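You operate a simulated robot arm through the tools that you are given. There is no shell and no other tool.

You are at the controls of a simulated robot arm. One attempt, no reset.

Task
Brush the crumbs off the red mould, then dock it and bolt it.
Fine: use the round brush and put it back. Set down upright: round brush. What is to be rubbed or washed off counts as gone when no trace of it is left.

It is judged by the outcome, as a careful person would: the job done as asked, and still so three seconds after it is handed in. It fails if anything else is knocked over, pushed out of place, dropped, spilled or broken.

Robot
A 7-joint arm with a three-finger gripper, fixed in place. Base frame: the origin is on the floor under the middle of its stand, x ahead of it, y to its left, z up; the work surface is at about z = 0.86. Readings come in m, degrees, newtons and seconds.
It reaches about 1.342 m from its shoulder. Its first joint turns from -166.0 to 166.0 degrees. Payload 2.69 kg.
Tool frame: the origin (TCP) lies between the finger pads and is the grasp point; the fingertips stand 0.03 m ahead of it; z points along the fingers, y is the line along which they close. The gripper opens to 0.128 m; its body begins 0.117 m behind the TCP.
Orientation is that of the tool frame in the base frame, as [roll, pitch, yaw] about the fixed x, y, z axes, in that order (R = Rz(yaw) Ry(pitch) Rx(roll)). With the fingers straight down and closing along the base's y, the tool's x points along the base's -x, its y along +y and its z along -z.

Tools
- The arm moves only by the tool servo_tool. Its argument "commands" is a list of rows, each an object of numbers (a shift or turn left out is 0, a gripper value left out holds the last): "x", "y", "z": the shift along the tool's x, y, z in units of 500 mm (1.0 is 500 mm); "rx", "ry", "rz": the turn, a rotation vector about the tool's x, y, z in units of 60 degrees (1.0 is 60 degrees); "hand": the finger opening in m, from 0 to 0.128. In form: [{"x": .., "y": .., "z": .., "rx": .., "ry": .., "rz": .., "hand": ..}, ...]. A call has 1 to 20 rows; each row is the pose to reach, as a shift and turn from the pose commanded when the call began, along the tool's axes at that moment. A call with a number of a shift or a turn outside -1 to 1 is refused whole. Rows are played at 5 a second. More than 0.05 m and 8.6 degrees between two rows, or a gripper value outside its range, and nothing of the call is played. A pose out of reach is approached as far as the arm can. The call stops where the force on the tool passes 90 N (or 10 N more than at its start, if that is more) or the arm is blocked; 0.2 s more then pass. Each finger travels about 0.127 m/s and halts on what it meets, pressing with about 28 N; the grip force reading is that of the motor and also rises with nothing between the fingers. The clock runs only during rows and for 0.2 s after the last one: add rows that repeat a pose to give the fingers time. It gives the time, the measured TCP pose, the force on the tool (base axes), the opening and the grip force at its end, in the units of the frame above (readings bear some noise), with the torque about the TCP (base axes, N m) and any sound that the robot's microphone picked up.
- Cameras (640 x 400 px; columns grow to the right, rows downward): "scene" is fixed at [0.3991, -0.6422, 1.5264]; the picture's right is [0.99, -0.11, 0.00], its down [-0.06, -0.55, -0.83] and it looks along [0.09, 0.83, -0.55] (base axes); focal length 329 px, centre (320, 200). "wrist" rides on the gripper at [0.058, 0.054, -0.131] in the tool frame; the picture's right is [-0.68, 0.74, 0.00], its down [-0.62, -0.57, -0.55] and it looks along [-0.40, -0.37, 0.84] (tool axes); focal length 234 px, centre (320, 200). There is no depth. A picture from a camera that has moved, and an enlarged one, comes with that camera's place and axes in the base frame and with its lens. The place of the scene camera against the robot may be out by one fixed shift of up to 0.018 m in any direction.
- capture(camera): a new picture of that camera. The clock stands still meanwhile.
- raise_lower(by): moves the trunk up (or, below 0, down) by that many m; the arm rides with it, the base frame stays. It gives what a move gives, with no picture.
- enlarge(camera, box): a new picture of the part [left, top, right, bottom] of that camera's present view, enlarged. The clock stands still meanwhile.
- job_done(): hands the job in; it is judged then, once.

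Nothing tells you positions but the pictures and the camera data. Unless the task says otherwise, let go and move clear before handing in.

The tools are called after "Emit:" as a command line: name --argument value ..., lists and objects as JSON in quotes. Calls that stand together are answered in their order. servo_tool: Moves the arm, as the interface text tells. Its arguments: {"type":"object","properties":{"commands":{"type":"array"}},"required":["commands"]} The other tools are called the same way: raise_lower (by) moves the trunk up or down; capture (camera) takes a picture; enlarge (camera, box) takes an enlarged picture of a part of a camera's view; job_done () hands the job in.

At the start:

```text
t: 0.0
eef_pos: [0.5798, 0.0407, 1.215]
tcp_rot: [180.0, 0.0, -179.9]
force: [0.2, 0.0, -0.1]
moment: [-0.01, 0.05, 0.0]
gripper_width: 0.1283
grasp_force: 0.1
trunk travel left (down, up): [-0.15, 0.2]
```

scene: 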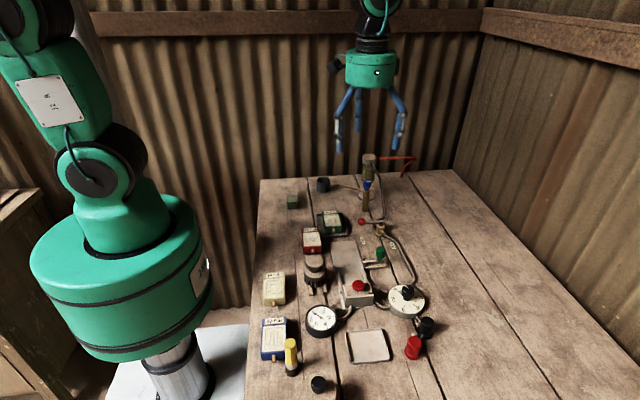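
wrist: 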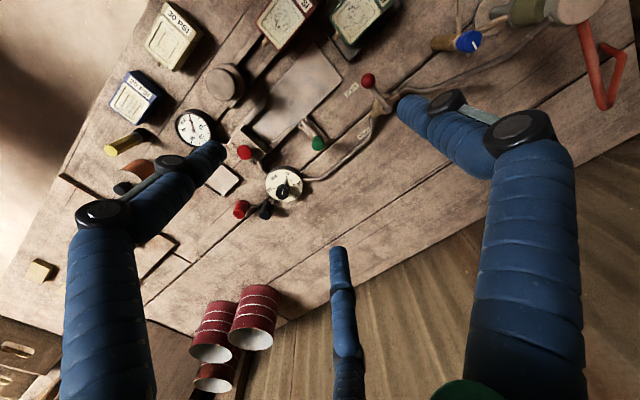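

I see a bench with several boxes (moulds), gauges, buttons and a docking-like plate. I'll enlarge parts of the scene picture to identify the red mould, the brush and the dock.

Emit:
enlarge --camera "scene" --box '[240, 140, 440, 270]'

Emit:
enlarge --camera "scene" --box '[240, 260, 440, 400]'

Emit:
capture --camera "wrist"

```text
3.08 times, centred on (340, 205) of scene
camera zoom: at [0.3991, -0.6422, 1.5264], right [0.99, -0.11, 0.0], down [-0.06, -0.55, -0.83], along [0.09, 0.83, -0.55], focal length 1012 px, centre (258, 185)
```

zoom: 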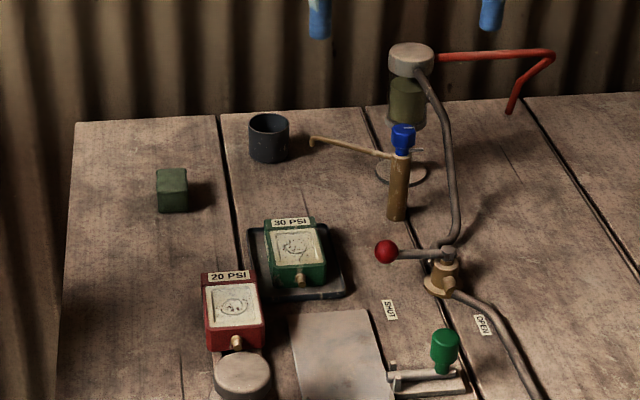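

```text
2.86 times, centred on (340, 330) of scene
camera zoom: at [0.3991, -0.6422, 1.5264], right [0.99, -0.11, 0.0], down [-0.06, -0.55, -0.83], along [0.09, 0.83, -0.55], focal length 940 px, centre (263, -171)
```

zoom: 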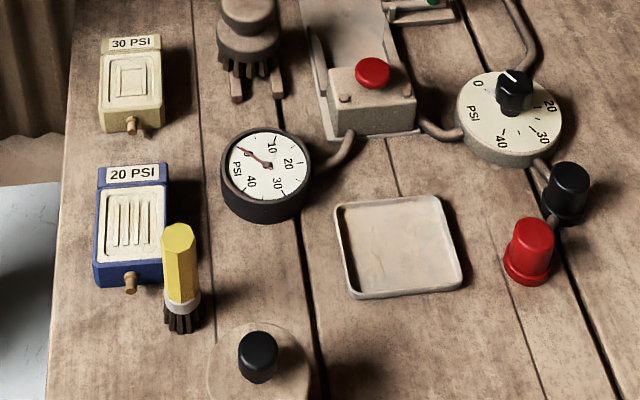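

```text
taken
camera wrist: at [0.5222, 0.0932, 1.3458], right [0.68, 0.74, 0.0], down [0.62, -0.57, 0.55], along [0.4, -0.37, -0.84], focal length 234 px, centre (320, 200)
```

wrist: 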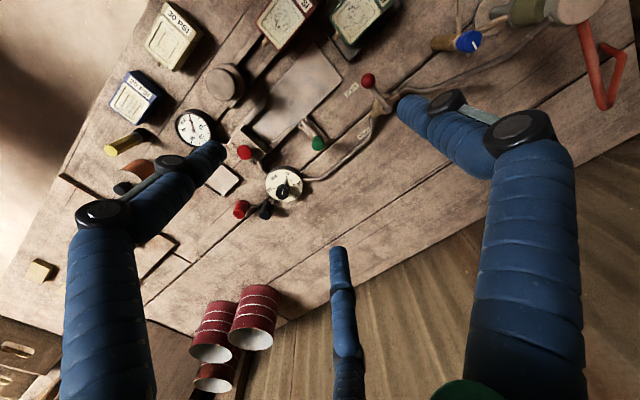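

I see the red mould (20 PSI), a round grey brush beside it, a yellow hexagonal brush, and a dock bed with a green-knobbed bolt. I'll take closer enlargements of each before moving.

Emit:
enlarge --camera "scene" --box '[285, 215, 345, 255]'

Emit:
enlarge --camera "scene" --box '[285, 250, 345, 300]'

Emit:
enlarge --camera "scene" --box '[325, 225, 405, 310]'

Emit:
enlarge --camera "wrist" --box '[180, 0, 400, 140]'

Emit:
enlarge --camera "scene" --box '[250, 260, 330, 320]'

```text
10.00 times, centred on (315, 235) of scene
camera zoom: at [0.3991, -0.6422, 1.5264], right [0.99, -0.11, 0.0], down [-0.06, -0.55, -0.83], along [0.09, 0.83, -0.55], focal length 3288 px, centre (370, -150)
```

zoom: 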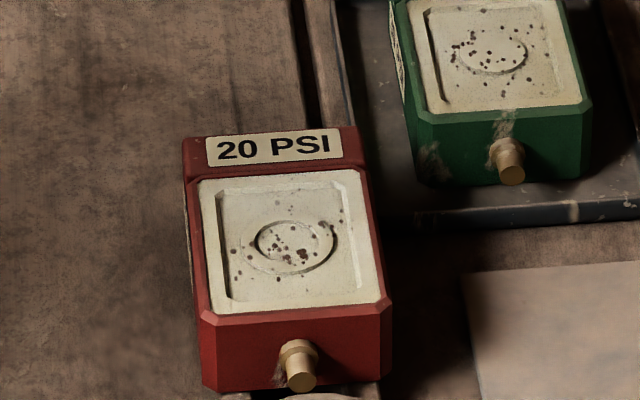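

```text
8.00 times, centred on (315, 275) of scene
camera zoom: at [0.3991, -0.6422, 1.5264], right [0.99, -0.11, 0.0], down [-0.06, -0.55, -0.83], along [0.09, 0.83, -0.55], focal length 2631 px, centre (360, -400)
```

zoom: 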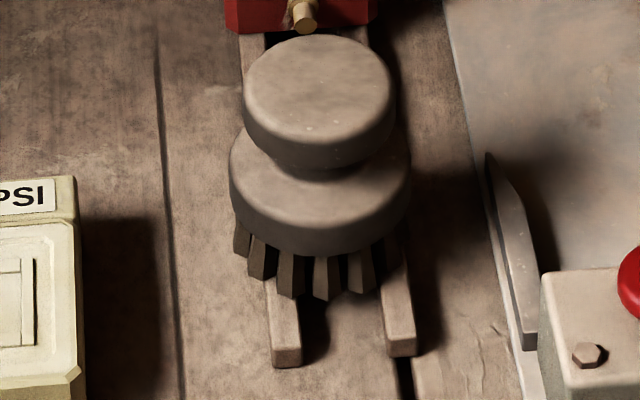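

```text
4.71 times, centred on (365, 268) of scene
camera zoom: at [0.3991, -0.6422, 1.5264], right [0.99, -0.11, 0.0], down [-0.06, -0.55, -0.83], along [0.09, 0.83, -0.55], focal length 1548 px, centre (108, -118)
```

zoom: 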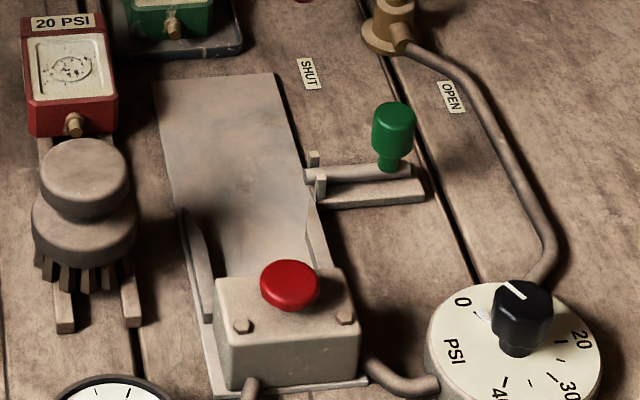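

```text
2.86 times, centred on (290, 70) of wrist
camera zoom: at [0.5222, 0.0932, 1.3458], right [0.68, 0.74, 0.0], down [0.62, -0.57, 0.55], along [0.4, -0.37, -0.84], focal length 669 px, centre (406, 571)
```

zoom: 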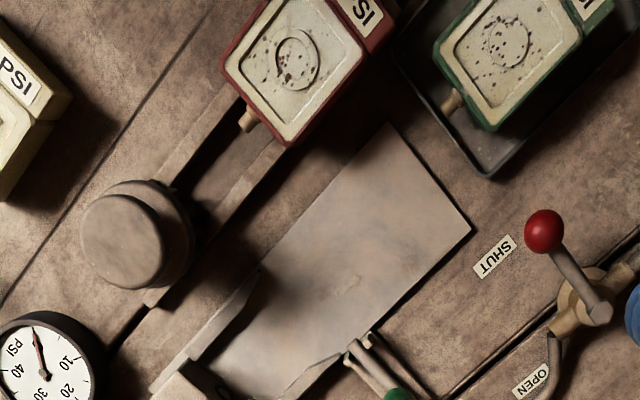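

```text
6.67 times, centred on (290, 290) of scene
camera zoom: at [0.3991, -0.6422, 1.5264], right [0.99, -0.11, 0.0], down [-0.06, -0.55, -0.83], along [0.09, 0.83, -0.55], focal length 2192 px, centre (520, -400)
```

zoom: 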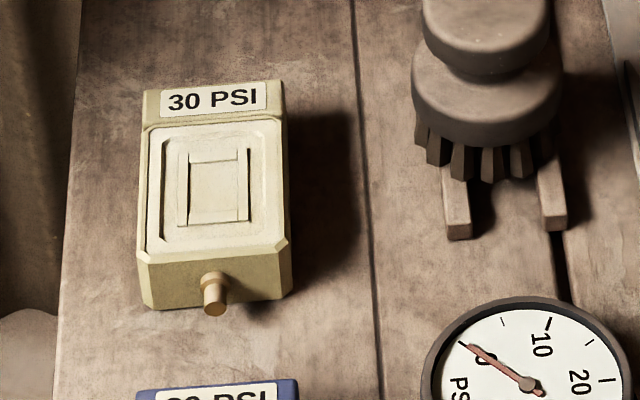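

The red mould sits near (0.46, 0.07) with the round brush in front of it on two wooden rails. I'll first test in free air how the fingers close, and take wrist pictures.

Emit:
servo_tool --commands '[{"hand": 0.06}, {"hand": 0.06}, {"hand": 0.06}, {"hand": 0.06}]'

Emit:
capture --camera "wrist"

Emit:
enlarge --camera "scene" --box '[310, 30, 430, 180]'

Emit:
servo_tool --commands '[{"hand": 0.0}, {"hand": 0.0}, {"hand": 0.0}, {"hand": 0.0}]'

Emit:
capture --camera "wrist"

Emit:
enlarge --camera "scene" --box '[310, 30, 430, 180]'

```text
t: 1.0
eef_pos: [0.581, 0.0382, 1.2145]
tcp_rot: [180.0, -0.1, -180.0]
force: [0.0, -0.1, 0.6]
moment: [0.02, -0.01, 0.05]
gripper_width: 0.0599
grasp_force: 0.1
trunk travel left (down, up): [-0.15, 0.2]
```

```text
taken
camera wrist: at [0.5222, 0.0932, 1.3458], right [0.68, 0.74, 0.0], down [0.62, -0.57, 0.55], along [0.4, -0.37, -0.84], focal length 234 px, centre (320, 200)
```

wrist: 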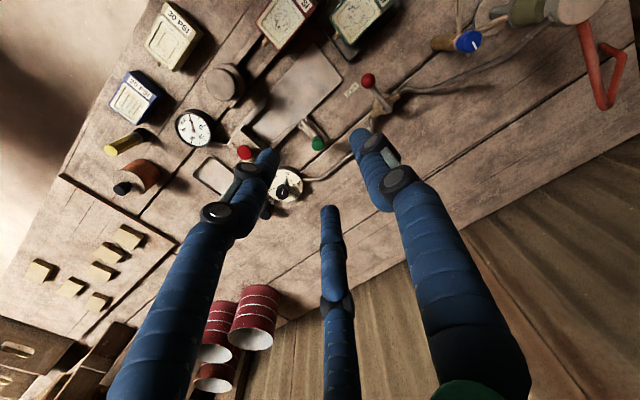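

```text
2.67 times, centred on (370, 105) of scene
camera zoom: at [0.3991, -0.6422, 1.5264], right [0.99, -0.11, 0.0], down [-0.06, -0.55, -0.83], along [0.09, 0.83, -0.55], focal length 877 px, centre (187, 453)
```

zoom: 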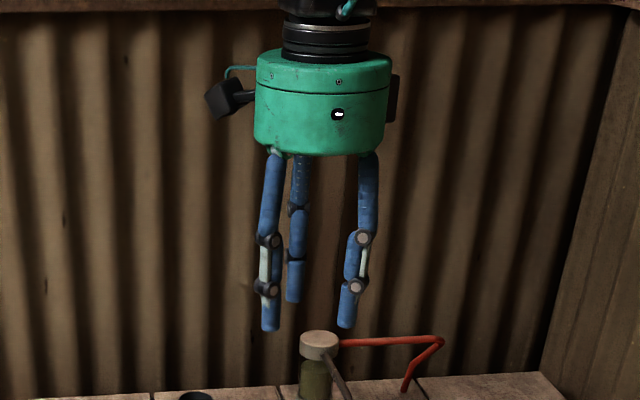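

```text
t: 2.0
eef_pos: [0.5813, 0.0401, 1.2149]
tcp_rot: [179.9, 0.0, -180.0]
force: [-0.5, -0.3, -0.4]
moment: [0.02, -0.04, -0.01]
gripper_width: 0.0024
grasp_force: 27.5
trunk travel left (down, up): [-0.15, 0.2]
```

```text
taken
camera wrist: at [0.5222, 0.0932, 1.3458], right [0.68, 0.74, 0.0], down [0.62, -0.57, 0.55], along [0.4, -0.37, -0.84], focal length 234 px, centre (320, 200)
```

wrist: 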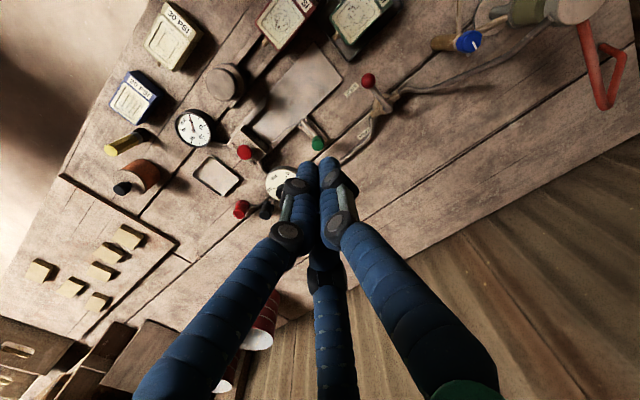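

```text
2.67 times, centred on (370, 105) of scene
camera zoom: at [0.3991, -0.6422, 1.5264], right [0.99, -0.11, 0.0], down [-0.06, -0.55, -0.83], along [0.09, 0.83, -0.55], focal length 877 px, centre (187, 453)
```

zoom: 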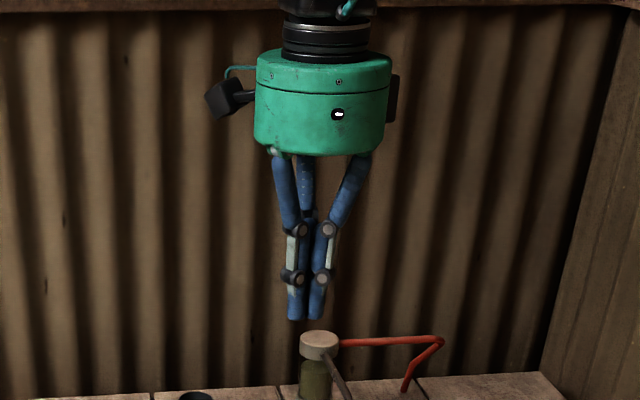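

The fingers close radially like a chuck, with one at the tool's +y and two toward −y. I'll open fully and move back to look down on the mould, brush and dock.

Emit:
servo_tool --commands '[{"x": 0.07, "y": 0.04, "z": 0.0, "hand": 0.128}, {"x": 0.14, "y": 0.08, "z": 0.03}, {"x": 0.21, "y": 0.12, "z": 0.06}, {"x": 0.28, "y": 0.16, "z": 0.1}, {"x": 0.34, "y": 0.2, "z": 0.14}, {"x": 0.4, "y": 0.24, "z": 0.19}, {"x": 0.4, "y": 0.24, "z": 0.19}]'

Emit:
capture --camera "wrist"

Emit:
capture --camera "scene"

```text
t: 3.6
eef_pos: [0.3791, 0.1603, 1.1193]
tcp_rot: [180.0, 0.0, -180.0]
force: [-0.9, 0.1, 0.2]
moment: [-0.03, 0.01, 0.01]
gripper_width: 0.1282
grasp_force: 0.1
trunk travel left (down, up): [-0.15, 0.2]
```

```text
taken
camera wrist: at [0.3207, 0.2135, 1.251], right [0.68, 0.74, 0.0], down [0.62, -0.57, 0.55], along [0.4, -0.37, -0.84], focal length 234 px, centre (320, 200)
```

wrist: 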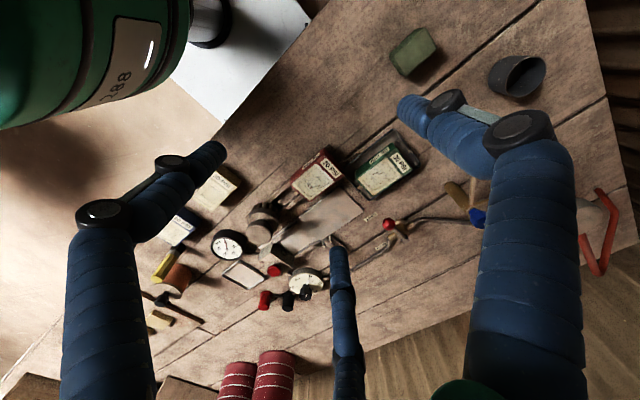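

```text
taken
```

scene: 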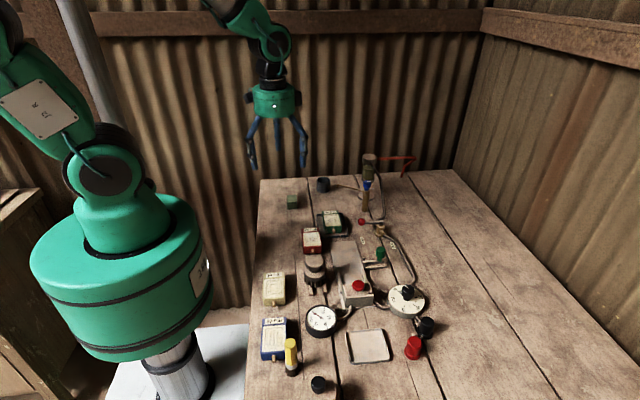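

Emit:
enlarge --camera "wrist" --box '[240, 140, 340, 205]'

Emit:
enlarge --camera "wrist" --box '[200, 190, 360, 300]'

Emit:
enlarge --camera "wrist" --box '[260, 130, 420, 230]'

```text
6.15 times, centred on (290, 172) of wrist
camera zoom: at [0.3207, 0.2135, 1.251], right [0.68, 0.74, 0.0], down [0.62, -0.57, 0.55], along [0.4, -0.37, -0.84], focal length 1441 px, centre (505, 369)
```

zoom: 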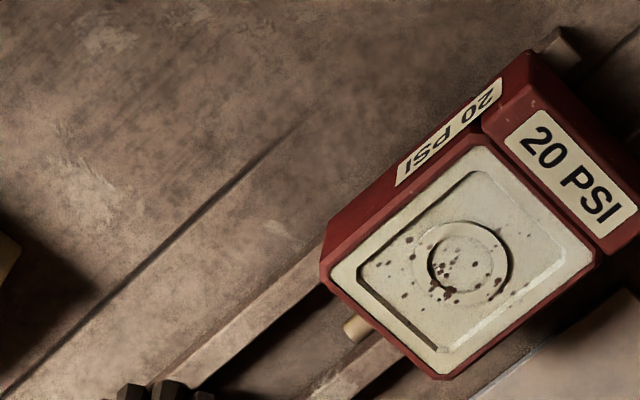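

```text
3.64 times, centred on (280, 245) of wrist
camera zoom: at [0.3207, 0.2135, 1.251], right [0.68, 0.74, 0.0], down [0.62, -0.57, 0.55], along [0.4, -0.37, -0.84], focal length 852 px, centre (466, 36)
```

zoom: 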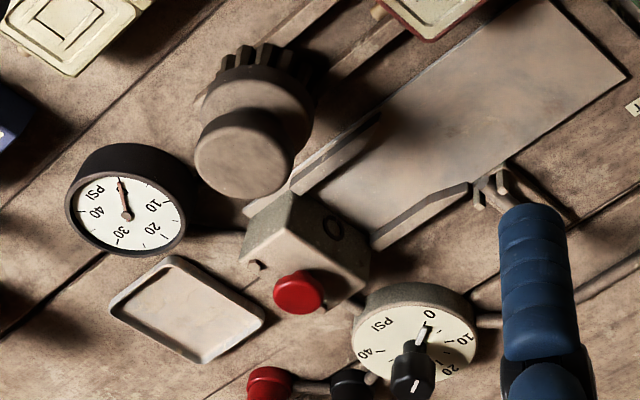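

```text
4.00 times, centred on (340, 180) of wrist
camera zoom: at [0.3207, 0.2135, 1.251], right [0.68, 0.74, 0.0], down [0.62, -0.57, 0.55], along [0.4, -0.37, -0.84], focal length 937 px, centre (240, 280)
```

zoom: 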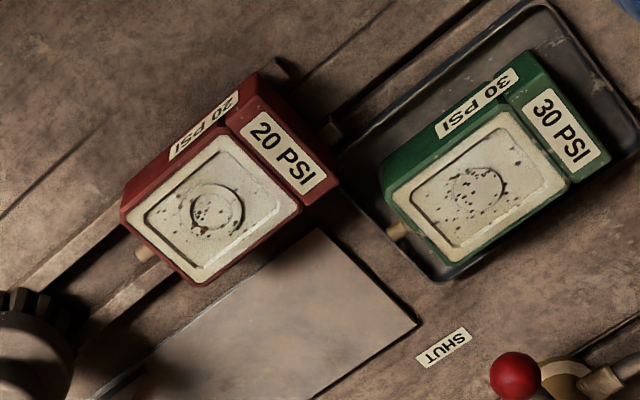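

I have rough positions: red mould about (0.457, 0.08) on the rails, round brush about (0.450, −0.058), and dock plate x 0.51–0.59 with its port facing +y near (0.547, −0.10). I'll move in for a closer view of the dock and bolt.

Emit:
servo_tool --commands '[{"x": -0.06, "y": -0.06, "z": 0.04}, {"x": -0.12, "y": -0.12, "z": 0.08}, {"x": -0.18, "y": -0.18, "z": 0.12}, {"x": -0.18, "y": -0.18, "z": 0.12}]'

Emit:
capture --camera "wrist"

Emit:
enlarge --camera "wrist" --box '[220, 100, 420, 225]'

Emit:
enlarge --camera "wrist" --box '[220, 200, 400, 310]'

```text
t: 4.6
eef_pos: [0.4712, 0.0678, 1.0601]
tcp_rot: [-180.0, 0.0, 180.0]
force: [0.0, -0.4, -0.7]
moment: [0.0, 0.06, -0.01]
gripper_width: 0.128
grasp_force: 0.0
trunk travel left (down, up): [-0.15, 0.2]
```

```text
taken
camera wrist: at [0.4129, 0.1221, 1.1911], right [0.68, 0.74, 0.0], down [0.62, -0.57, 0.55], along [0.4, -0.37, -0.84], focal length 234 px, centre (320, 200)
```

wrist: 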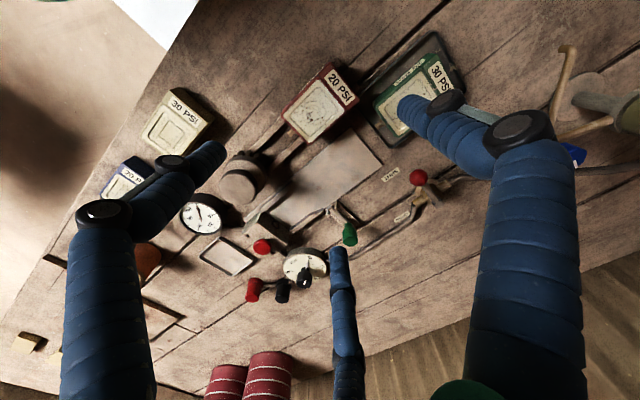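

```text
3.20 times, centred on (320, 162) of wrist
camera zoom: at [0.4129, 0.1221, 1.1911], right [0.68, 0.74, 0.0], down [0.62, -0.57, 0.55], along [0.4, -0.37, -0.84], focal length 749 px, centre (320, 320)
```

zoom: 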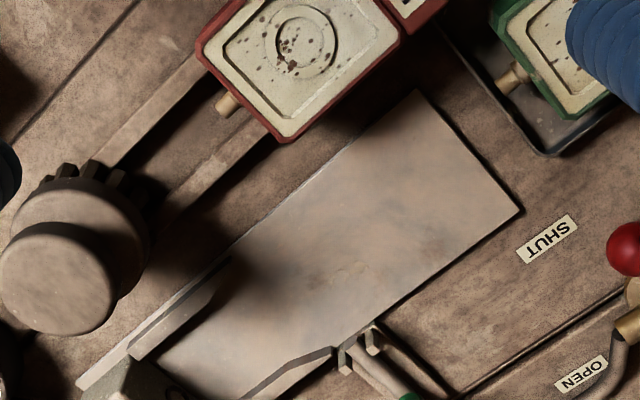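

```text
3.56 times, centred on (310, 255) of wrist
camera zoom: at [0.4129, 0.1221, 1.1911], right [0.68, 0.74, 0.0], down [0.62, -0.57, 0.55], along [0.4, -0.37, -0.84], focal length 833 px, centre (356, 4)
```

zoom: 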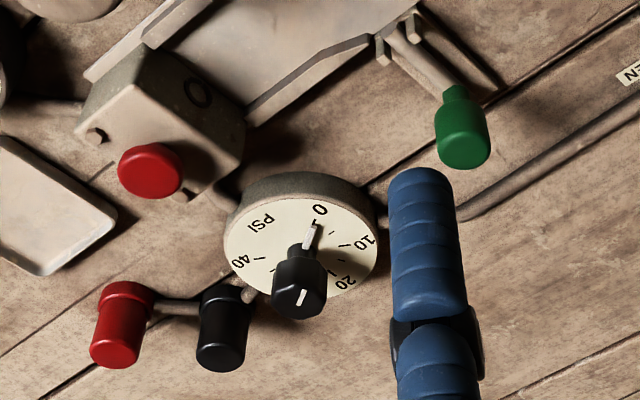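

The bolt is a slide bolt at about y = −0.017 with its green knob near (0.64, −0.018), and it should slide toward −x behind the docked mould. I'll now turn the hand 30° so its fingers clear the dock jaws, and move above the round brush.

Emit:
servo_tool --commands '[{"x": 0.01, "y": -0.06, "z": 0.02, "rz": 0.12}, {"x": 0.02, "y": -0.13, "z": 0.05, "rz": 0.25}, {"x": 0.03, "y": -0.19, "z": 0.08, "rz": 0.38}, {"x": 0.042, "y": -0.2516, "z": 0.12, "rz": 0.5}, {"x": 0.042, "y": -0.2516, "z": 0.12, "rz": 0.5}]'

Emit:
capture --camera "wrist"

Emit:
capture --camera "scene"

```text
t: 5.8
eef_pos: [0.451, -0.0565, 1.0004]
tcp_rot: [179.9, -0.1, 149.9]
force: [0.0, -0.5, 0.6]
moment: [-0.01, 0.03, 0.01]
gripper_width: 0.128
grasp_force: 0.1
trunk travel left (down, up): [-0.15, 0.2]
```

```text
taken
camera wrist: at [0.4264, 0.0194, 1.1309], right [0.95, 0.3, 0.0], down [0.25, -0.8, 0.55], along [0.16, -0.52, -0.84], focal length 234 px, centre (320, 200)
```

wrist: 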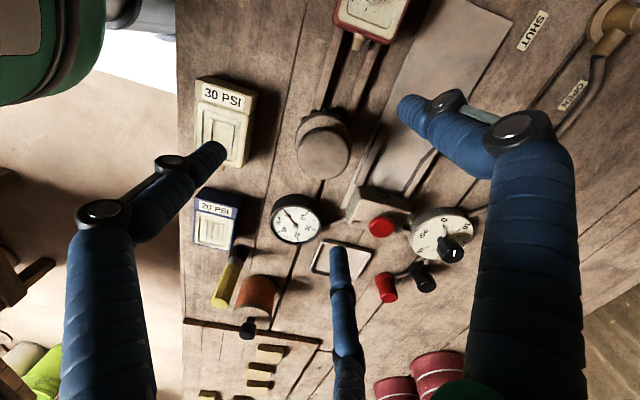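

```text
taken
```

scene: 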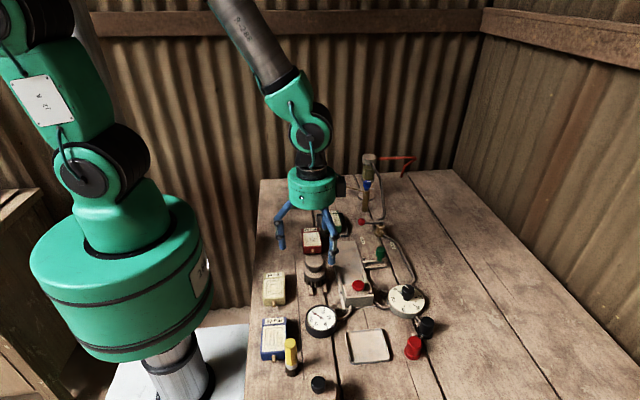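

Emit:
enlarge --camera "wrist" --box '[270, 90, 390, 165]'

Emit:
enlarge --camera "wrist" --box '[270, 80, 470, 220]'

```text
5.33 times, centred on (330, 128) of wrist
camera zoom: at [0.4264, 0.0194, 1.1309], right [0.95, 0.3, 0.0], down [0.25, -0.8, 0.55], along [0.16, -0.52, -0.84], focal length 1249 px, centre (267, 587)
```

zoom: 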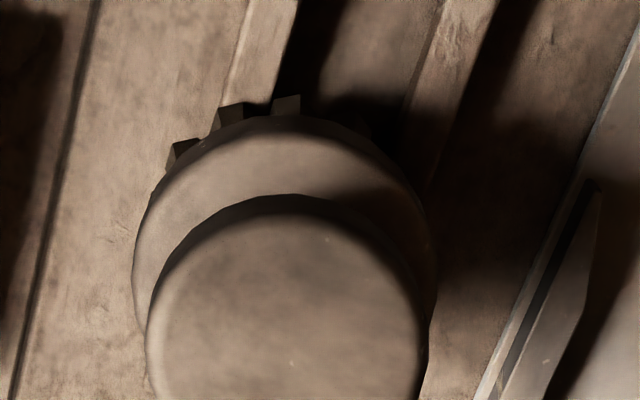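

```text
2.86 times, centred on (370, 150) of wrist
camera zoom: at [0.4264, 0.0194, 1.1309], right [0.95, 0.3, 0.0], down [0.25, -0.8, 0.55], along [0.16, -0.52, -0.84], focal length 669 px, centre (177, 343)
```

zoom: 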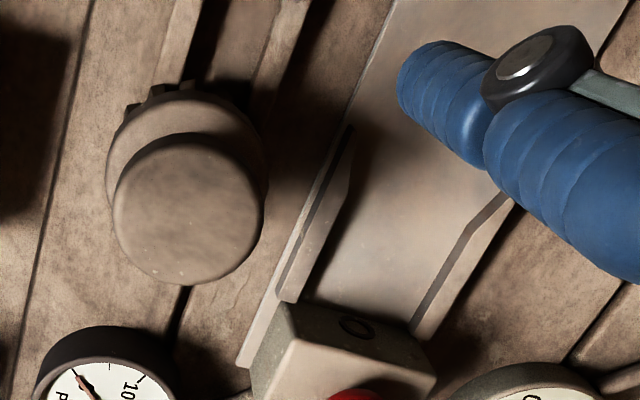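

The brush knob's centre is about (0.453, −0.058) with its top near z 0.93. I'll lower part-way over it, narrow the fingers a little and check the alignment again.

Emit:
servo_tool --commands '[{"x": -0.002, "y": -0.004, "z": 0.04, "hand": 0.09}, {"x": -0.003, "y": -0.006, "z": 0.08, "hand": 0.09}, {"x": -0.003, "y": -0.006, "z": 0.08, "hand": 0.09}]'

Emit:
capture --camera "wrist"

Emit:
enlarge --camera "scene" --box '[260, 190, 380, 310]'

```text
t: 6.6
eef_pos: [0.4498, -0.0591, 0.96]
tcp_rot: [180.0, 0.0, 150.0]
force: [0.6, 0.2, -0.1]
moment: [0.02, 0.04, -0.01]
gripper_width: 0.0902
grasp_force: 0.0
trunk travel left (down, up): [-0.15, 0.2]
```

```text
taken
camera wrist: at [0.4255, 0.0167, 1.0906], right [0.95, 0.3, 0.0], down [0.25, -0.8, 0.55], along [0.16, -0.52, -0.84], focal length 234 px, centre (320, 200)
```

wrist: 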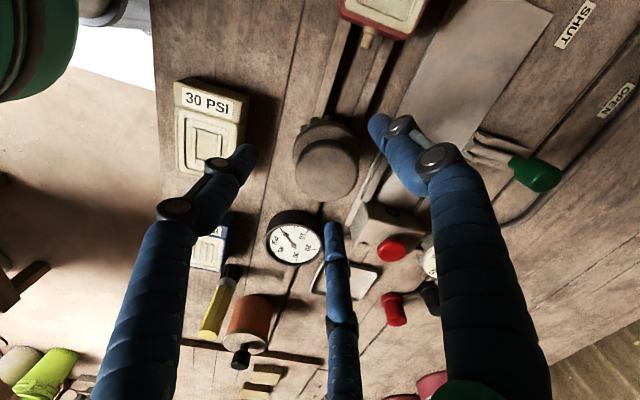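

```text
3.33 times, centred on (320, 250) of scene
camera zoom: at [0.3991, -0.6422, 1.5264], right [0.99, -0.11, 0.0], down [-0.06, -0.55, -0.83], along [0.09, 0.83, -0.55], focal length 1096 px, centre (320, 33)
```

zoom: 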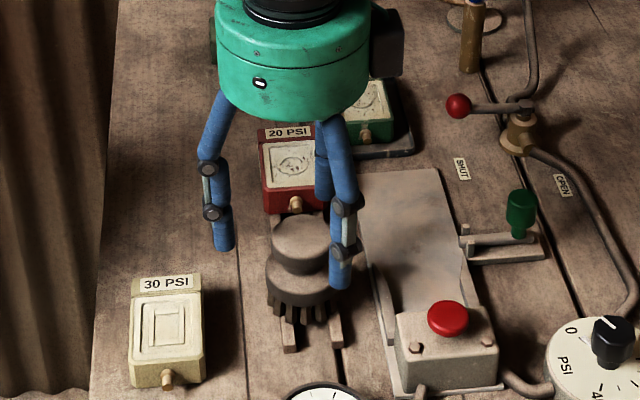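

Emit:
enlarge --camera "wrist" --box '[270, 100, 390, 220]'

```text
3.33 times, centred on (330, 160) of wrist
camera zoom: at [0.4255, 0.0167, 1.0906], right [0.95, 0.3, 0.0], down [0.25, -0.8, 0.55], along [0.16, -0.52, -0.84], focal length 781 px, centre (287, 333)
```

zoom: 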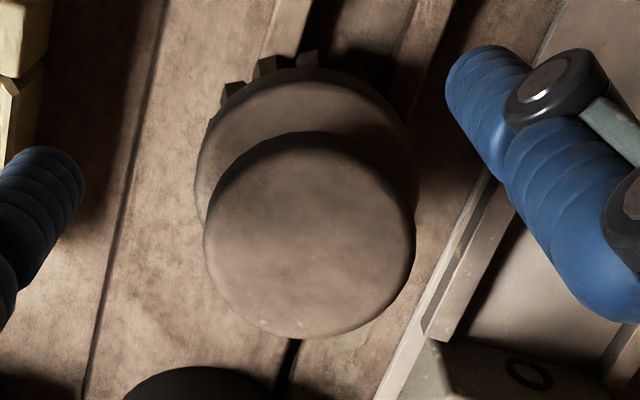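

Emit:
enlarge --camera "scene" --box '[280, 230, 350, 300]'

```text
5.71 times, centred on (315, 265) of scene
camera zoom: at [0.3991, -0.6422, 1.5264], right [0.99, -0.11, 0.0], down [-0.06, -0.55, -0.83], along [0.09, 0.83, -0.55], focal length 1879 px, centre (349, -171)
```

zoom: 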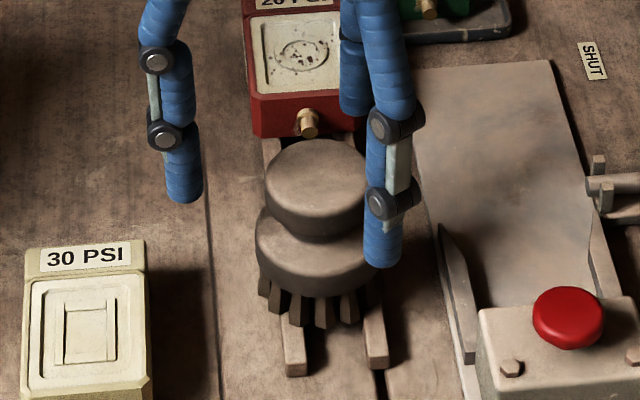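

The fingertips in the scene picture calibrate that camera: the knob top is about z 0.931 and the flange about 0.893–0.910, centred near (0.454, −0.0585). I'll align, descend so the fingertips surround the flange, and close.

Emit:
servo_tool --commands '[{"x": -0.0086, "y": 0.0064, "hand": 0.08}, {"x": -0.0086, "y": 0.0064, "z": 0.0, "hand": 0.08}, {"x": -0.0086, "y": 0.0064, "z": 0.03}, {"x": -0.0086, "y": 0.0064, "z": 0.06}, {"x": -0.0086, "y": 0.0064, "z": 0.084}, {"x": -0.0086, "y": 0.0064, "z": 0.084}]'

Emit:
enlarge --camera "scene" --box '[280, 230, 350, 300]'

Emit:
capture --camera "wrist"

```text
t: 8.0
eef_pos: [0.4544, -0.0568, 0.918]
tcp_rot: [180.0, 0.0, 150.0]
force: [-0.2, 0.2, 0.3]
moment: [0.0, -0.02, 0.01]
gripper_width: 0.0801
grasp_force: 0.1
trunk travel left (down, up): [-0.15, 0.2]
```

```text
5.71 times, centred on (315, 265) of scene
camera zoom: at [0.3991, -0.6422, 1.5264], right [0.99, -0.11, 0.0], down [-0.06, -0.55, -0.83], along [0.09, 0.83, -0.55], focal length 1879 px, centre (349, -171)
```

zoom: 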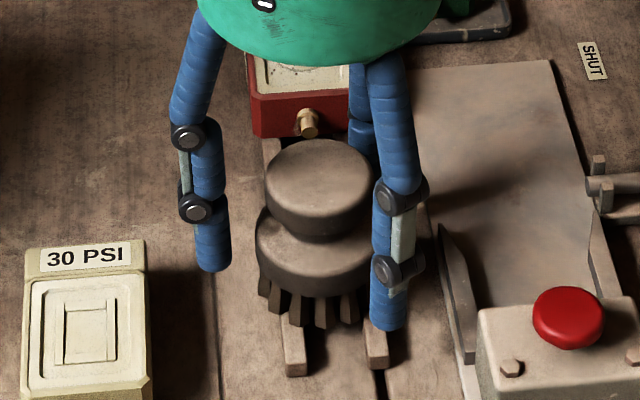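

```text
taken
camera wrist: at [0.4312, 0.0172, 1.0485], right [0.95, 0.3, 0.0], down [0.25, -0.8, 0.55], along [0.16, -0.52, -0.84], focal length 234 px, centre (320, 200)
```

wrist: 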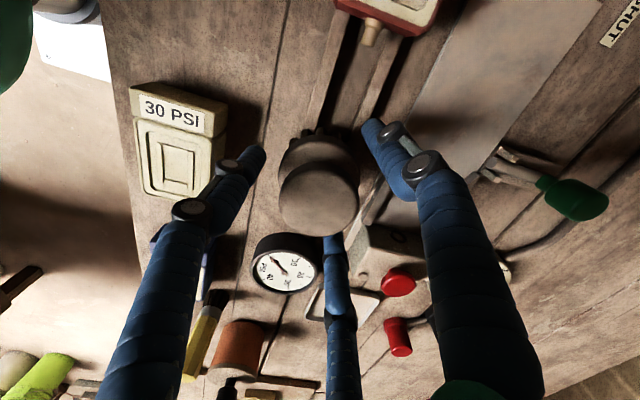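

The fingers are evenly spaced around the flange. Now closing on the brush and checking the grip.

Emit:
servo_tool --commands '[{"hand": 0.07}, {"hand": 0.06}, {"hand": 0.05}, {"hand": 0.045}, {"hand": 0.045}]'

Emit:
enlarge --camera "scene" --box '[280, 230, 350, 300]'

```text
t: 9.2
eef_pos: [0.455, -0.0579, 0.9164]
tcp_rot: [180.0, 0.0, 150.0]
force: [-0.5, -0.4, 1.8]
moment: [-0.02, 0.0, -0.02]
gripper_width: 0.0562
grasp_force: 27.9
trunk travel left (down, up): [-0.15, 0.2]
```

```text
5.71 times, centred on (315, 265) of scene
camera zoom: at [0.3991, -0.6422, 1.5264], right [0.99, -0.11, 0.0], down [-0.06, -0.55, -0.83], along [0.09, 0.83, -0.55], focal length 1879 px, centre (349, -171)
```

zoom: 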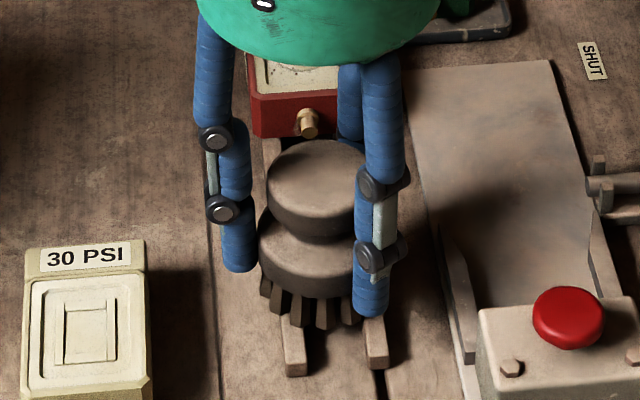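

The brush is gripped (0.056 m opening). I'll lift it 6 cm and check that it comes up cleanly.

Emit:
servo_tool --commands '[{"z": -0.03}, {"z": -0.06}, {"z": -0.09}, {"z": -0.12}, {"z": -0.12}]'

Emit:
enlarge --camera "scene" --box '[270, 190, 370, 300]'

Emit:
capture --camera "wrist"

```text
t: 10.4
eef_pos: [0.455, -0.059, 0.9784]
tcp_rot: [-180.0, -0.1, 149.9]
force: [1.1, -0.1, -0.2]
moment: [-0.01, -0.02, 0.03]
gripper_width: 0.0564
grasp_force: 28.0
trunk travel left (down, up): [-0.15, 0.2]
```

```text
3.64 times, centred on (320, 245) of scene
camera zoom: at [0.3991, -0.6422, 1.5264], right [0.99, -0.11, 0.0], down [-0.06, -0.55, -0.83], along [0.09, 0.83, -0.55], focal length 1196 px, centre (320, 36)
```

zoom: 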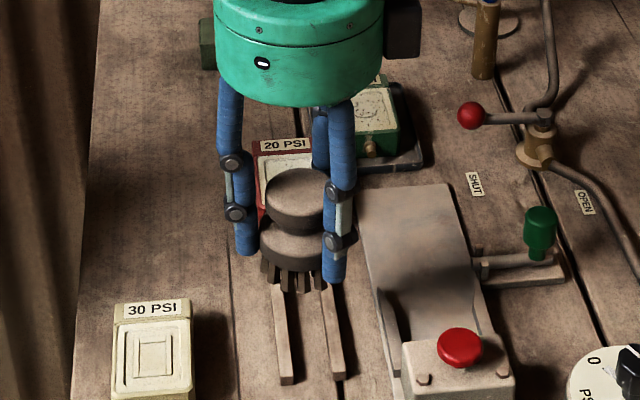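

```text
taken
camera wrist: at [0.4305, 0.0166, 1.1091], right [0.95, 0.3, 0.0], down [0.25, -0.8, 0.55], along [0.16, -0.52, -0.84], focal length 234 px, centre (320, 200)
```

wrist: 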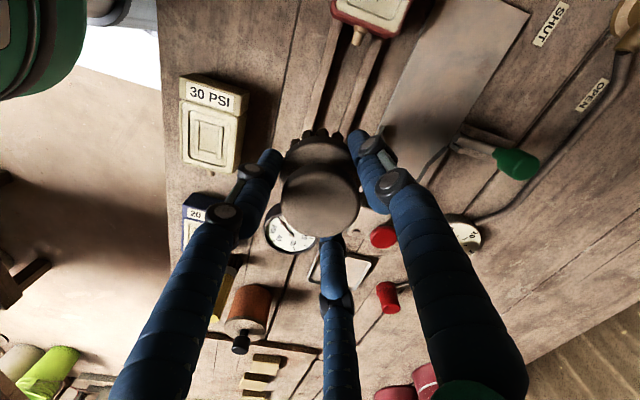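

The brush is held upright and lifted clear. Next I'll carry it over the red mould's face, staying above it.

Emit:
servo_tool --commands '[{"x": 0.0313, "y": 0.0576, "z": -0.01}, {"x": 0.0626, "y": 0.1151, "z": -0.01}, {"x": 0.094, "y": 0.1727, "z": -0.01}, {"x": 0.1253, "y": 0.2302, "z": -0.01}, {"x": 0.1253, "y": 0.2302, "z": 0.0}, {"x": 0.1253, "y": 0.2302, "z": 0.01}]'

Emit:
enlarge --camera "scene" --box '[270, 170, 370, 280]'

Emit:
capture --camera "wrist"

```text
t: 11.8
eef_pos: [0.459, 0.0718, 0.9729]
tcp_rot: [180.0, 0.0, 149.9]
force: [0.2, -0.2, -0.2]
moment: [-0.01, -0.02, 0.0]
gripper_width: 0.0564
grasp_force: 27.7
trunk travel left (down, up): [-0.15, 0.2]
```

```text
3.64 times, centred on (320, 225) of scene
camera zoom: at [0.3991, -0.6422, 1.5264], right [0.99, -0.11, 0.0], down [-0.06, -0.55, -0.83], along [0.09, 0.83, -0.55], focal length 1196 px, centre (320, 109)
```

zoom: 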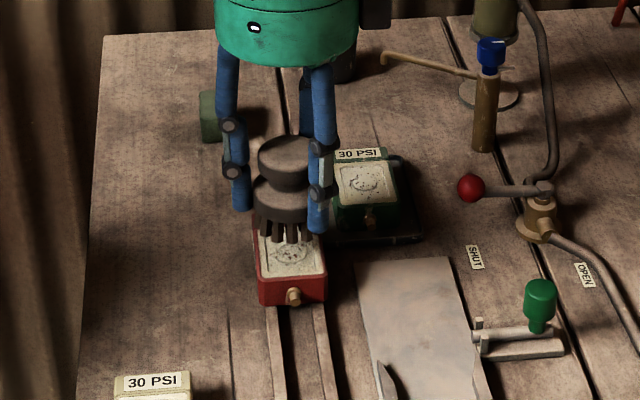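

```text
taken
camera wrist: at [0.4348, 0.148, 1.1039], right [0.95, 0.3, 0.0], down [0.25, -0.8, 0.55], along [0.16, -0.52, -0.84], focal length 234 px, centre (320, 200)
```

wrist: 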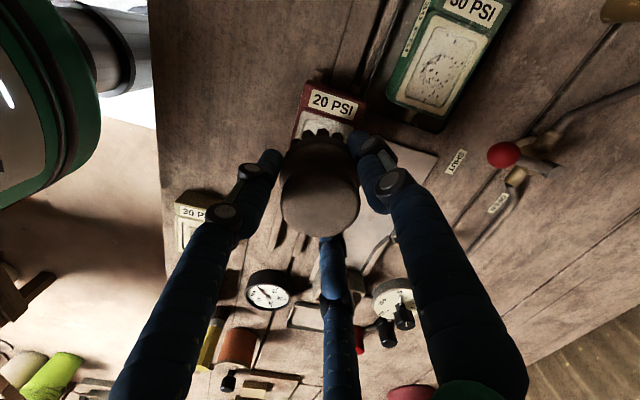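

The brush is over the mould's circle at about (0.458, 0.072). I'll descend in small steps and watch the force for bristle contact.

Emit:
servo_tool --commands '[{"z": 0.02}, {"z": 0.036}, {"z": 0.042}, {"z": 0.042}]'

Emit:
enlarge --camera "scene" --box '[280, 200, 350, 260]'

```text
t: 12.8
eef_pos: [0.4583, 0.0728, 0.9521]
tcp_rot: [-180.0, 0.0, 150.0]
force: [1.2, 0.6, -0.7]
moment: [0.01, -0.04, -0.01]
gripper_width: 0.0563
grasp_force: 28.4
trunk travel left (down, up): [-0.15, 0.2]
```

```text
6.67 times, centred on (315, 230) of scene
camera zoom: at [0.3991, -0.6422, 1.5264], right [0.99, -0.11, 0.0], down [-0.06, -0.55, -0.83], along [0.09, 0.83, -0.55], focal length 2192 px, centre (353, 0)
```

zoom: 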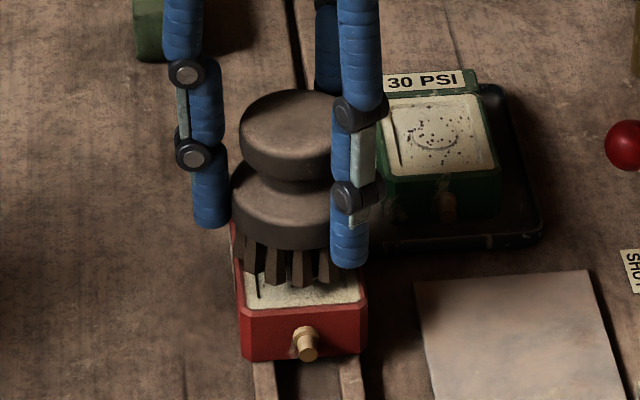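

Emit:
servo_tool --commands '[{"z": 0.003}, {"z": 0.006}, {"z": 0.006}]'

Emit:
servo_tool --commands '[{"z": 0.002}, {"z": 0.004}, {"z": 0.004}]'

Emit:
enlarge --camera "scene" --box '[295, 220, 335, 255]'

```text
t: 13.6
eef_pos: [0.459, 0.0718, 0.9483]
tcp_rot: [-180.0, 0.0, 150.0]
force: [0.9, 0.2, -1.0]
moment: [0.0, 0.01, -0.02]
gripper_width: 0.0566
grasp_force: 28.0
trunk travel left (down, up): [-0.15, 0.2]
```

```text
t: 14.4
eef_pos: [0.4582, 0.0719, 0.9469]
tcp_rot: [-179.9, 0.0, 150.0]
force: [0.4, 0.6, -1.2]
moment: [-0.04, 0.04, -0.03]
gripper_width: 0.0561
grasp_force: 27.6
trunk travel left (down, up): [-0.15, 0.2]
```

```text
11.43 times, centred on (315, 238) of scene
camera zoom: at [0.3991, -0.6422, 1.5264], right [0.99, -0.11, 0.0], down [-0.06, -0.55, -0.83], along [0.09, 0.83, -0.55], focal length 3758 px, centre (377, -229)
```

zoom: 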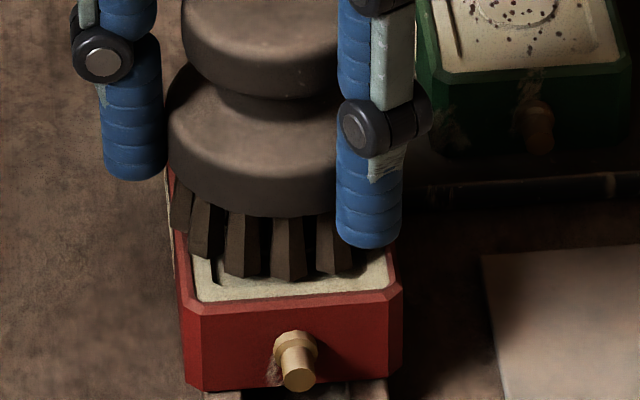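

Emit:
servo_tool --commands '[{"z": 0.002}, {"z": 0.004}, {"z": 0.004}]'

Emit:
servo_tool --commands '[{"z": 0.002}, {"z": 0.003}, {"z": 0.003}]'

Emit:
enlarge --camera "scene" --box '[295, 220, 335, 255]'

```text
t: 15.2
eef_pos: [0.4581, 0.0716, 0.9447]
tcp_rot: [-180.0, 0.1, 150.0]
force: [-3.2, -3.1, 19.0]
moment: [-0.22, 0.16, 0.02]
gripper_width: 0.0563
grasp_force: 27.7
trunk travel left (down, up): [-0.15, 0.2]
```

```text
t: 16.0
eef_pos: [0.4589, 0.0742, 0.9435]
tcp_rot: [179.9, 0.1, 150.0]
force: [-1.2, 0.6, 22.8]
moment: [0.07, 0.01, 0.0]
gripper_width: 0.0563
grasp_force: 28.2
trunk travel left (down, up): [-0.15, 0.2]
```

```text
11.43 times, centred on (315, 238) of scene
camera zoom: at [0.3991, -0.6422, 1.5264], right [0.99, -0.11, 0.0], down [-0.06, -0.55, -0.83], along [0.09, 0.83, -0.55], focal length 3758 px, centre (377, -229)
```

zoom: 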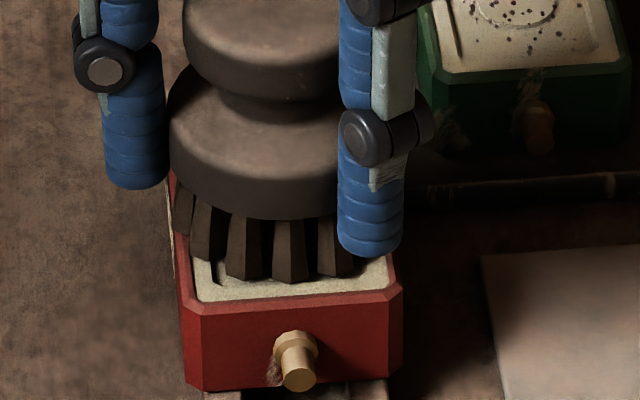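

The bristles touch with about 20 N, which is more than I want. I'll back off slightly to a light contact before sweeping.

Emit:
servo_tool --commands '[{"z": -0.0012}, {"z": -0.0012}]'

```text
t: 16.6
eef_pos: [0.4582, 0.0728, 0.9438]
tcp_rot: [-179.9, -0.1, 150.0]
force: [2.0, 3.1, 12.3]
moment: [0.11, -0.22, -0.03]
gripper_width: 0.0563
grasp_force: 28.2
trunk travel left (down, up): [-0.15, 0.2]
```

Emit:
servo_tool --commands '[{"z": -0.0006}, {"z": -0.0006}]'

Emit:
servo_tool --commands '[{"x": -0.005, "y": -0.0087}, {"x": -0.01, "y": -0.0173}, {"x": -0.01, "y": -0.0173}]'

```text
t: 17.2
eef_pos: [0.457, 0.0721, 0.9437]
tcp_rot: [-180.0, 0.0, 150.0]
force: [1.8, -0.1, 6.2]
moment: [0.01, -0.19, -0.02]
gripper_width: 0.0564
grasp_force: 27.7
trunk travel left (down, up): [-0.15, 0.2]
```

```text
t: 18.0
eef_pos: [0.4578, 0.0614, 0.9435]
tcp_rot: [-180.0, 0.0, 150.1]
force: [-0.1, -0.4, -0.6]
moment: [0.05, 0.02, 0.02]
gripper_width: 0.0563
grasp_force: 27.7
trunk travel left (down, up): [-0.15, 0.2]
```

Emit:
servo_tool --commands '[{"z": 0.0008}, {"z": 0.0016}, {"z": 0.0016}]'

Emit:
enlarge --camera "scene" --box '[295, 220, 335, 255]'

```text
t: 18.8
eef_pos: [0.4586, 0.0624, 0.9436]
tcp_rot: [-180.0, 0.0, 150.0]
force: [-0.4, 0.1, 3.9]
moment: [-0.04, 0.03, 0.03]
gripper_width: 0.0564
grasp_force: 27.9
trunk travel left (down, up): [-0.15, 0.2]
```

```text
11.43 times, centred on (315, 238) of scene
camera zoom: at [0.3991, -0.6422, 1.5264], right [0.99, -0.11, 0.0], down [-0.06, -0.55, -0.83], along [0.09, 0.83, -0.55], focal length 3758 px, centre (377, -229)
```

zoom: 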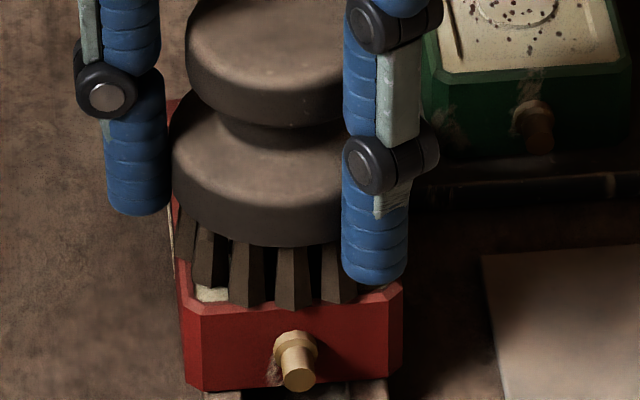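

Light contact is back at about 4 N. Now sweeping slowly back and forth along y over the crumbs.

Emit:
servo_tool --commands '[{"x": 0.005, "y": 0.0087}, {"x": 0.01, "y": 0.0173}, {"x": 0.015, "y": 0.026}, {"x": 0.02, "y": 0.0346}]'

Emit:
servo_tool --commands '[{"x": -0.005, "y": -0.0087}, {"x": -0.01, "y": -0.0173}, {"x": -0.015, "y": -0.026}, {"x": -0.02, "y": -0.0346}]'

Emit:
enlarge --camera "scene" --box '[295, 220, 335, 255]'

```text
t: 19.8
eef_pos: [0.4571, 0.0823, 0.9439]
tcp_rot: [179.9, 0.0, 150.0]
force: [0.2, -0.9, 5.4]
moment: [-0.02, -0.03, 0.04]
gripper_width: 0.056
grasp_force: 28.5
trunk travel left (down, up): [-0.15, 0.2]
```

```text
t: 20.8
eef_pos: [0.4577, 0.0622, 0.9426]
tcp_rot: [180.0, 0.0, 150.0]
force: [-0.2, -0.4, 1.4]
moment: [-0.01, -0.04, -0.01]
gripper_width: 0.0561
grasp_force: 27.9
trunk travel left (down, up): [-0.15, 0.2]
```

```text
11.43 times, centred on (315, 238) of scene
camera zoom: at [0.3991, -0.6422, 1.5264], right [0.99, -0.11, 0.0], down [-0.06, -0.55, -0.83], along [0.09, 0.83, -0.55], focal length 3758 px, centre (377, -229)
```

zoom: 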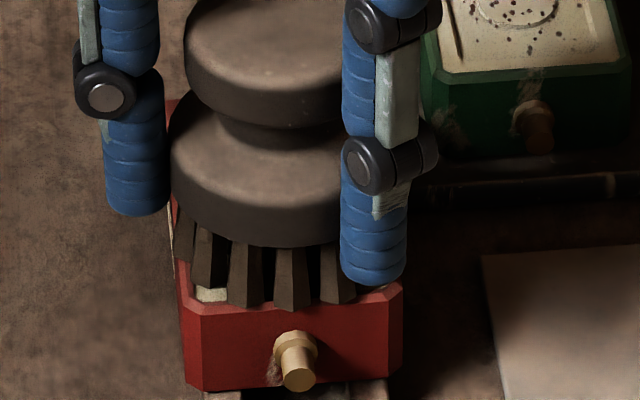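

Emit:
servo_tool --commands '[{"x": -0.0069, "y": 0.004, "z": 0.0006}, {"x": -0.0139, "y": 0.008, "z": 0.0006}, {"x": -0.0079, "y": 0.0184, "z": 0.0006}, {"x": -0.0019, "y": 0.0288, "z": 0.0006}, {"x": 0.0041, "y": 0.0392, "z": 0.0006}, {"x": 0.0101, "y": 0.0496, "z": 0.0006}, {"x": 0.0171, "y": 0.0456, "z": 0.0006}, {"x": 0.024, "y": 0.0416, "z": 0.0006}, {"x": 0.0309, "y": 0.0376, "z": 0.0006}, {"x": 0.0379, "y": 0.0336, "z": 0.0006}, {"x": 0.0319, "y": 0.0232, "z": 0.0006}, {"x": 0.0259, "y": 0.0128, "z": 0.0006}, {"x": 0.0199, "y": 0.0024, "z": 0.0006}, {"x": 0.0139, "y": -0.008, "z": 0.0006}, {"x": 0.0069, "y": -0.004, "z": 0.0006}, {"x": 0, "y": 0, "z": 0.0006}, {"x": 0.008, "y": 0.0139, "z": 0.0006}, {"x": 0.016, "y": 0.0277, "z": 0.0006}, {"x": 0.008, "y": 0.0139, "z": 0.0006}, {"x": 0, "y": 0, "z": 0.0006}]'

Emit:
enlarge --camera "scene" --box '[295, 220, 335, 255]'

```text
t: 25.0
eef_pos: [0.4585, 0.0617, 0.9433]
tcp_rot: [-180.0, 0.0, 150.0]
force: [0.7, 0.4, 12.3]
moment: [0.01, -0.07, -0.06]
gripper_width: 0.0563
grasp_force: 27.8
trunk travel left (down, up): [-0.15, 0.2]
```

```text
11.43 times, centred on (315, 238) of scene
camera zoom: at [0.3991, -0.6422, 1.5264], right [0.99, -0.11, 0.0], down [-0.06, -0.55, -0.83], along [0.09, 0.83, -0.55], focal length 3758 px, centre (377, -229)
```

zoom: 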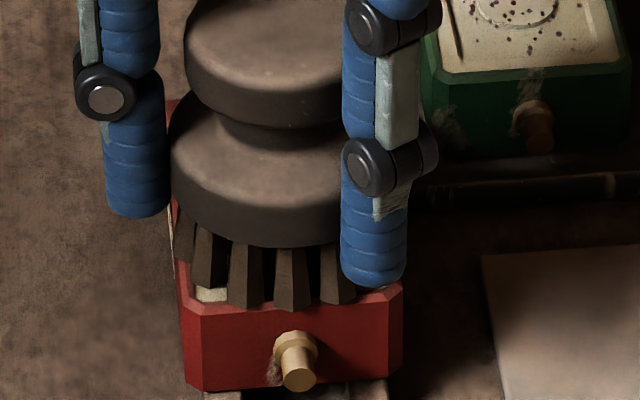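

Several strokes are done with modest force and the mould hasn't shifted. I'll lift and move aside to inspect the face.

Emit:
servo_tool --commands '[{"z": -0.03}, {"z": -0.06}, {"z": -0.1}, {"x": -0.04, "y": -0.0693, "z": -0.12}, {"x": -0.08, "y": -0.1386, "z": -0.12}, {"x": -0.12, "y": -0.2079, "z": -0.12}, {"x": -0.12, "y": -0.2079, "z": -0.12}]'

Emit:
capture --camera "wrist"

Emit:
enlarge --camera "scene" --box '[280, 200, 350, 260]'

```text
t: 26.6
eef_pos: [0.4581, -0.0601, 1.0041]
tcp_rot: [180.0, 0.0, 150.0]
force: [0.8, -0.1, -0.9]
moment: [0.03, 0.03, 0.03]
gripper_width: 0.0561
grasp_force: 27.5
trunk travel left (down, up): [-0.15, 0.2]
```

```text
taken
camera wrist: at [0.4345, 0.0162, 1.1351], right [0.95, 0.3, 0.0], down [0.25, -0.8, 0.55], along [0.16, -0.52, -0.84], focal length 234 px, centre (320, 200)
```

wrist: 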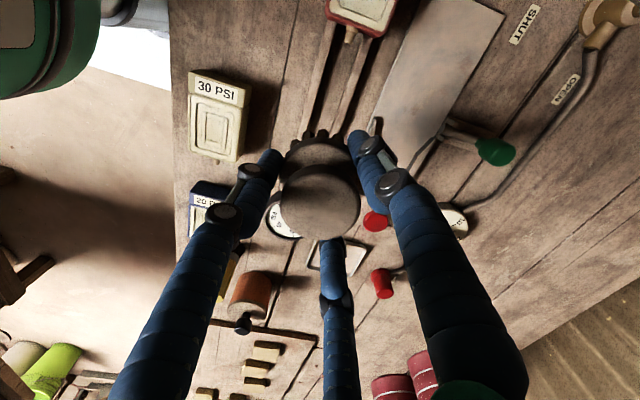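

```text
6.67 times, centred on (315, 230) of scene
camera zoom: at [0.3991, -0.6422, 1.5264], right [0.99, -0.11, 0.0], down [-0.06, -0.55, -0.83], along [0.09, 0.83, -0.55], focal length 2192 px, centre (353, 0)
```

zoom: 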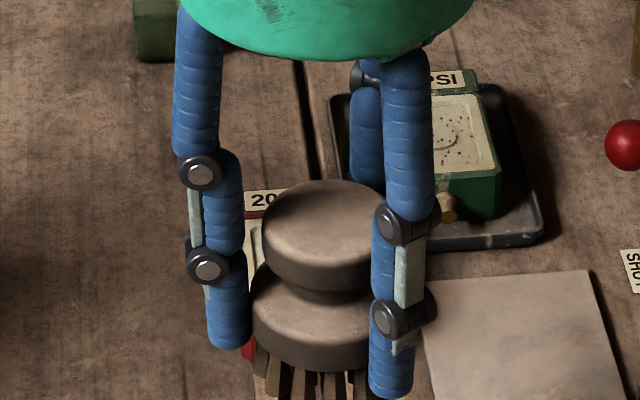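

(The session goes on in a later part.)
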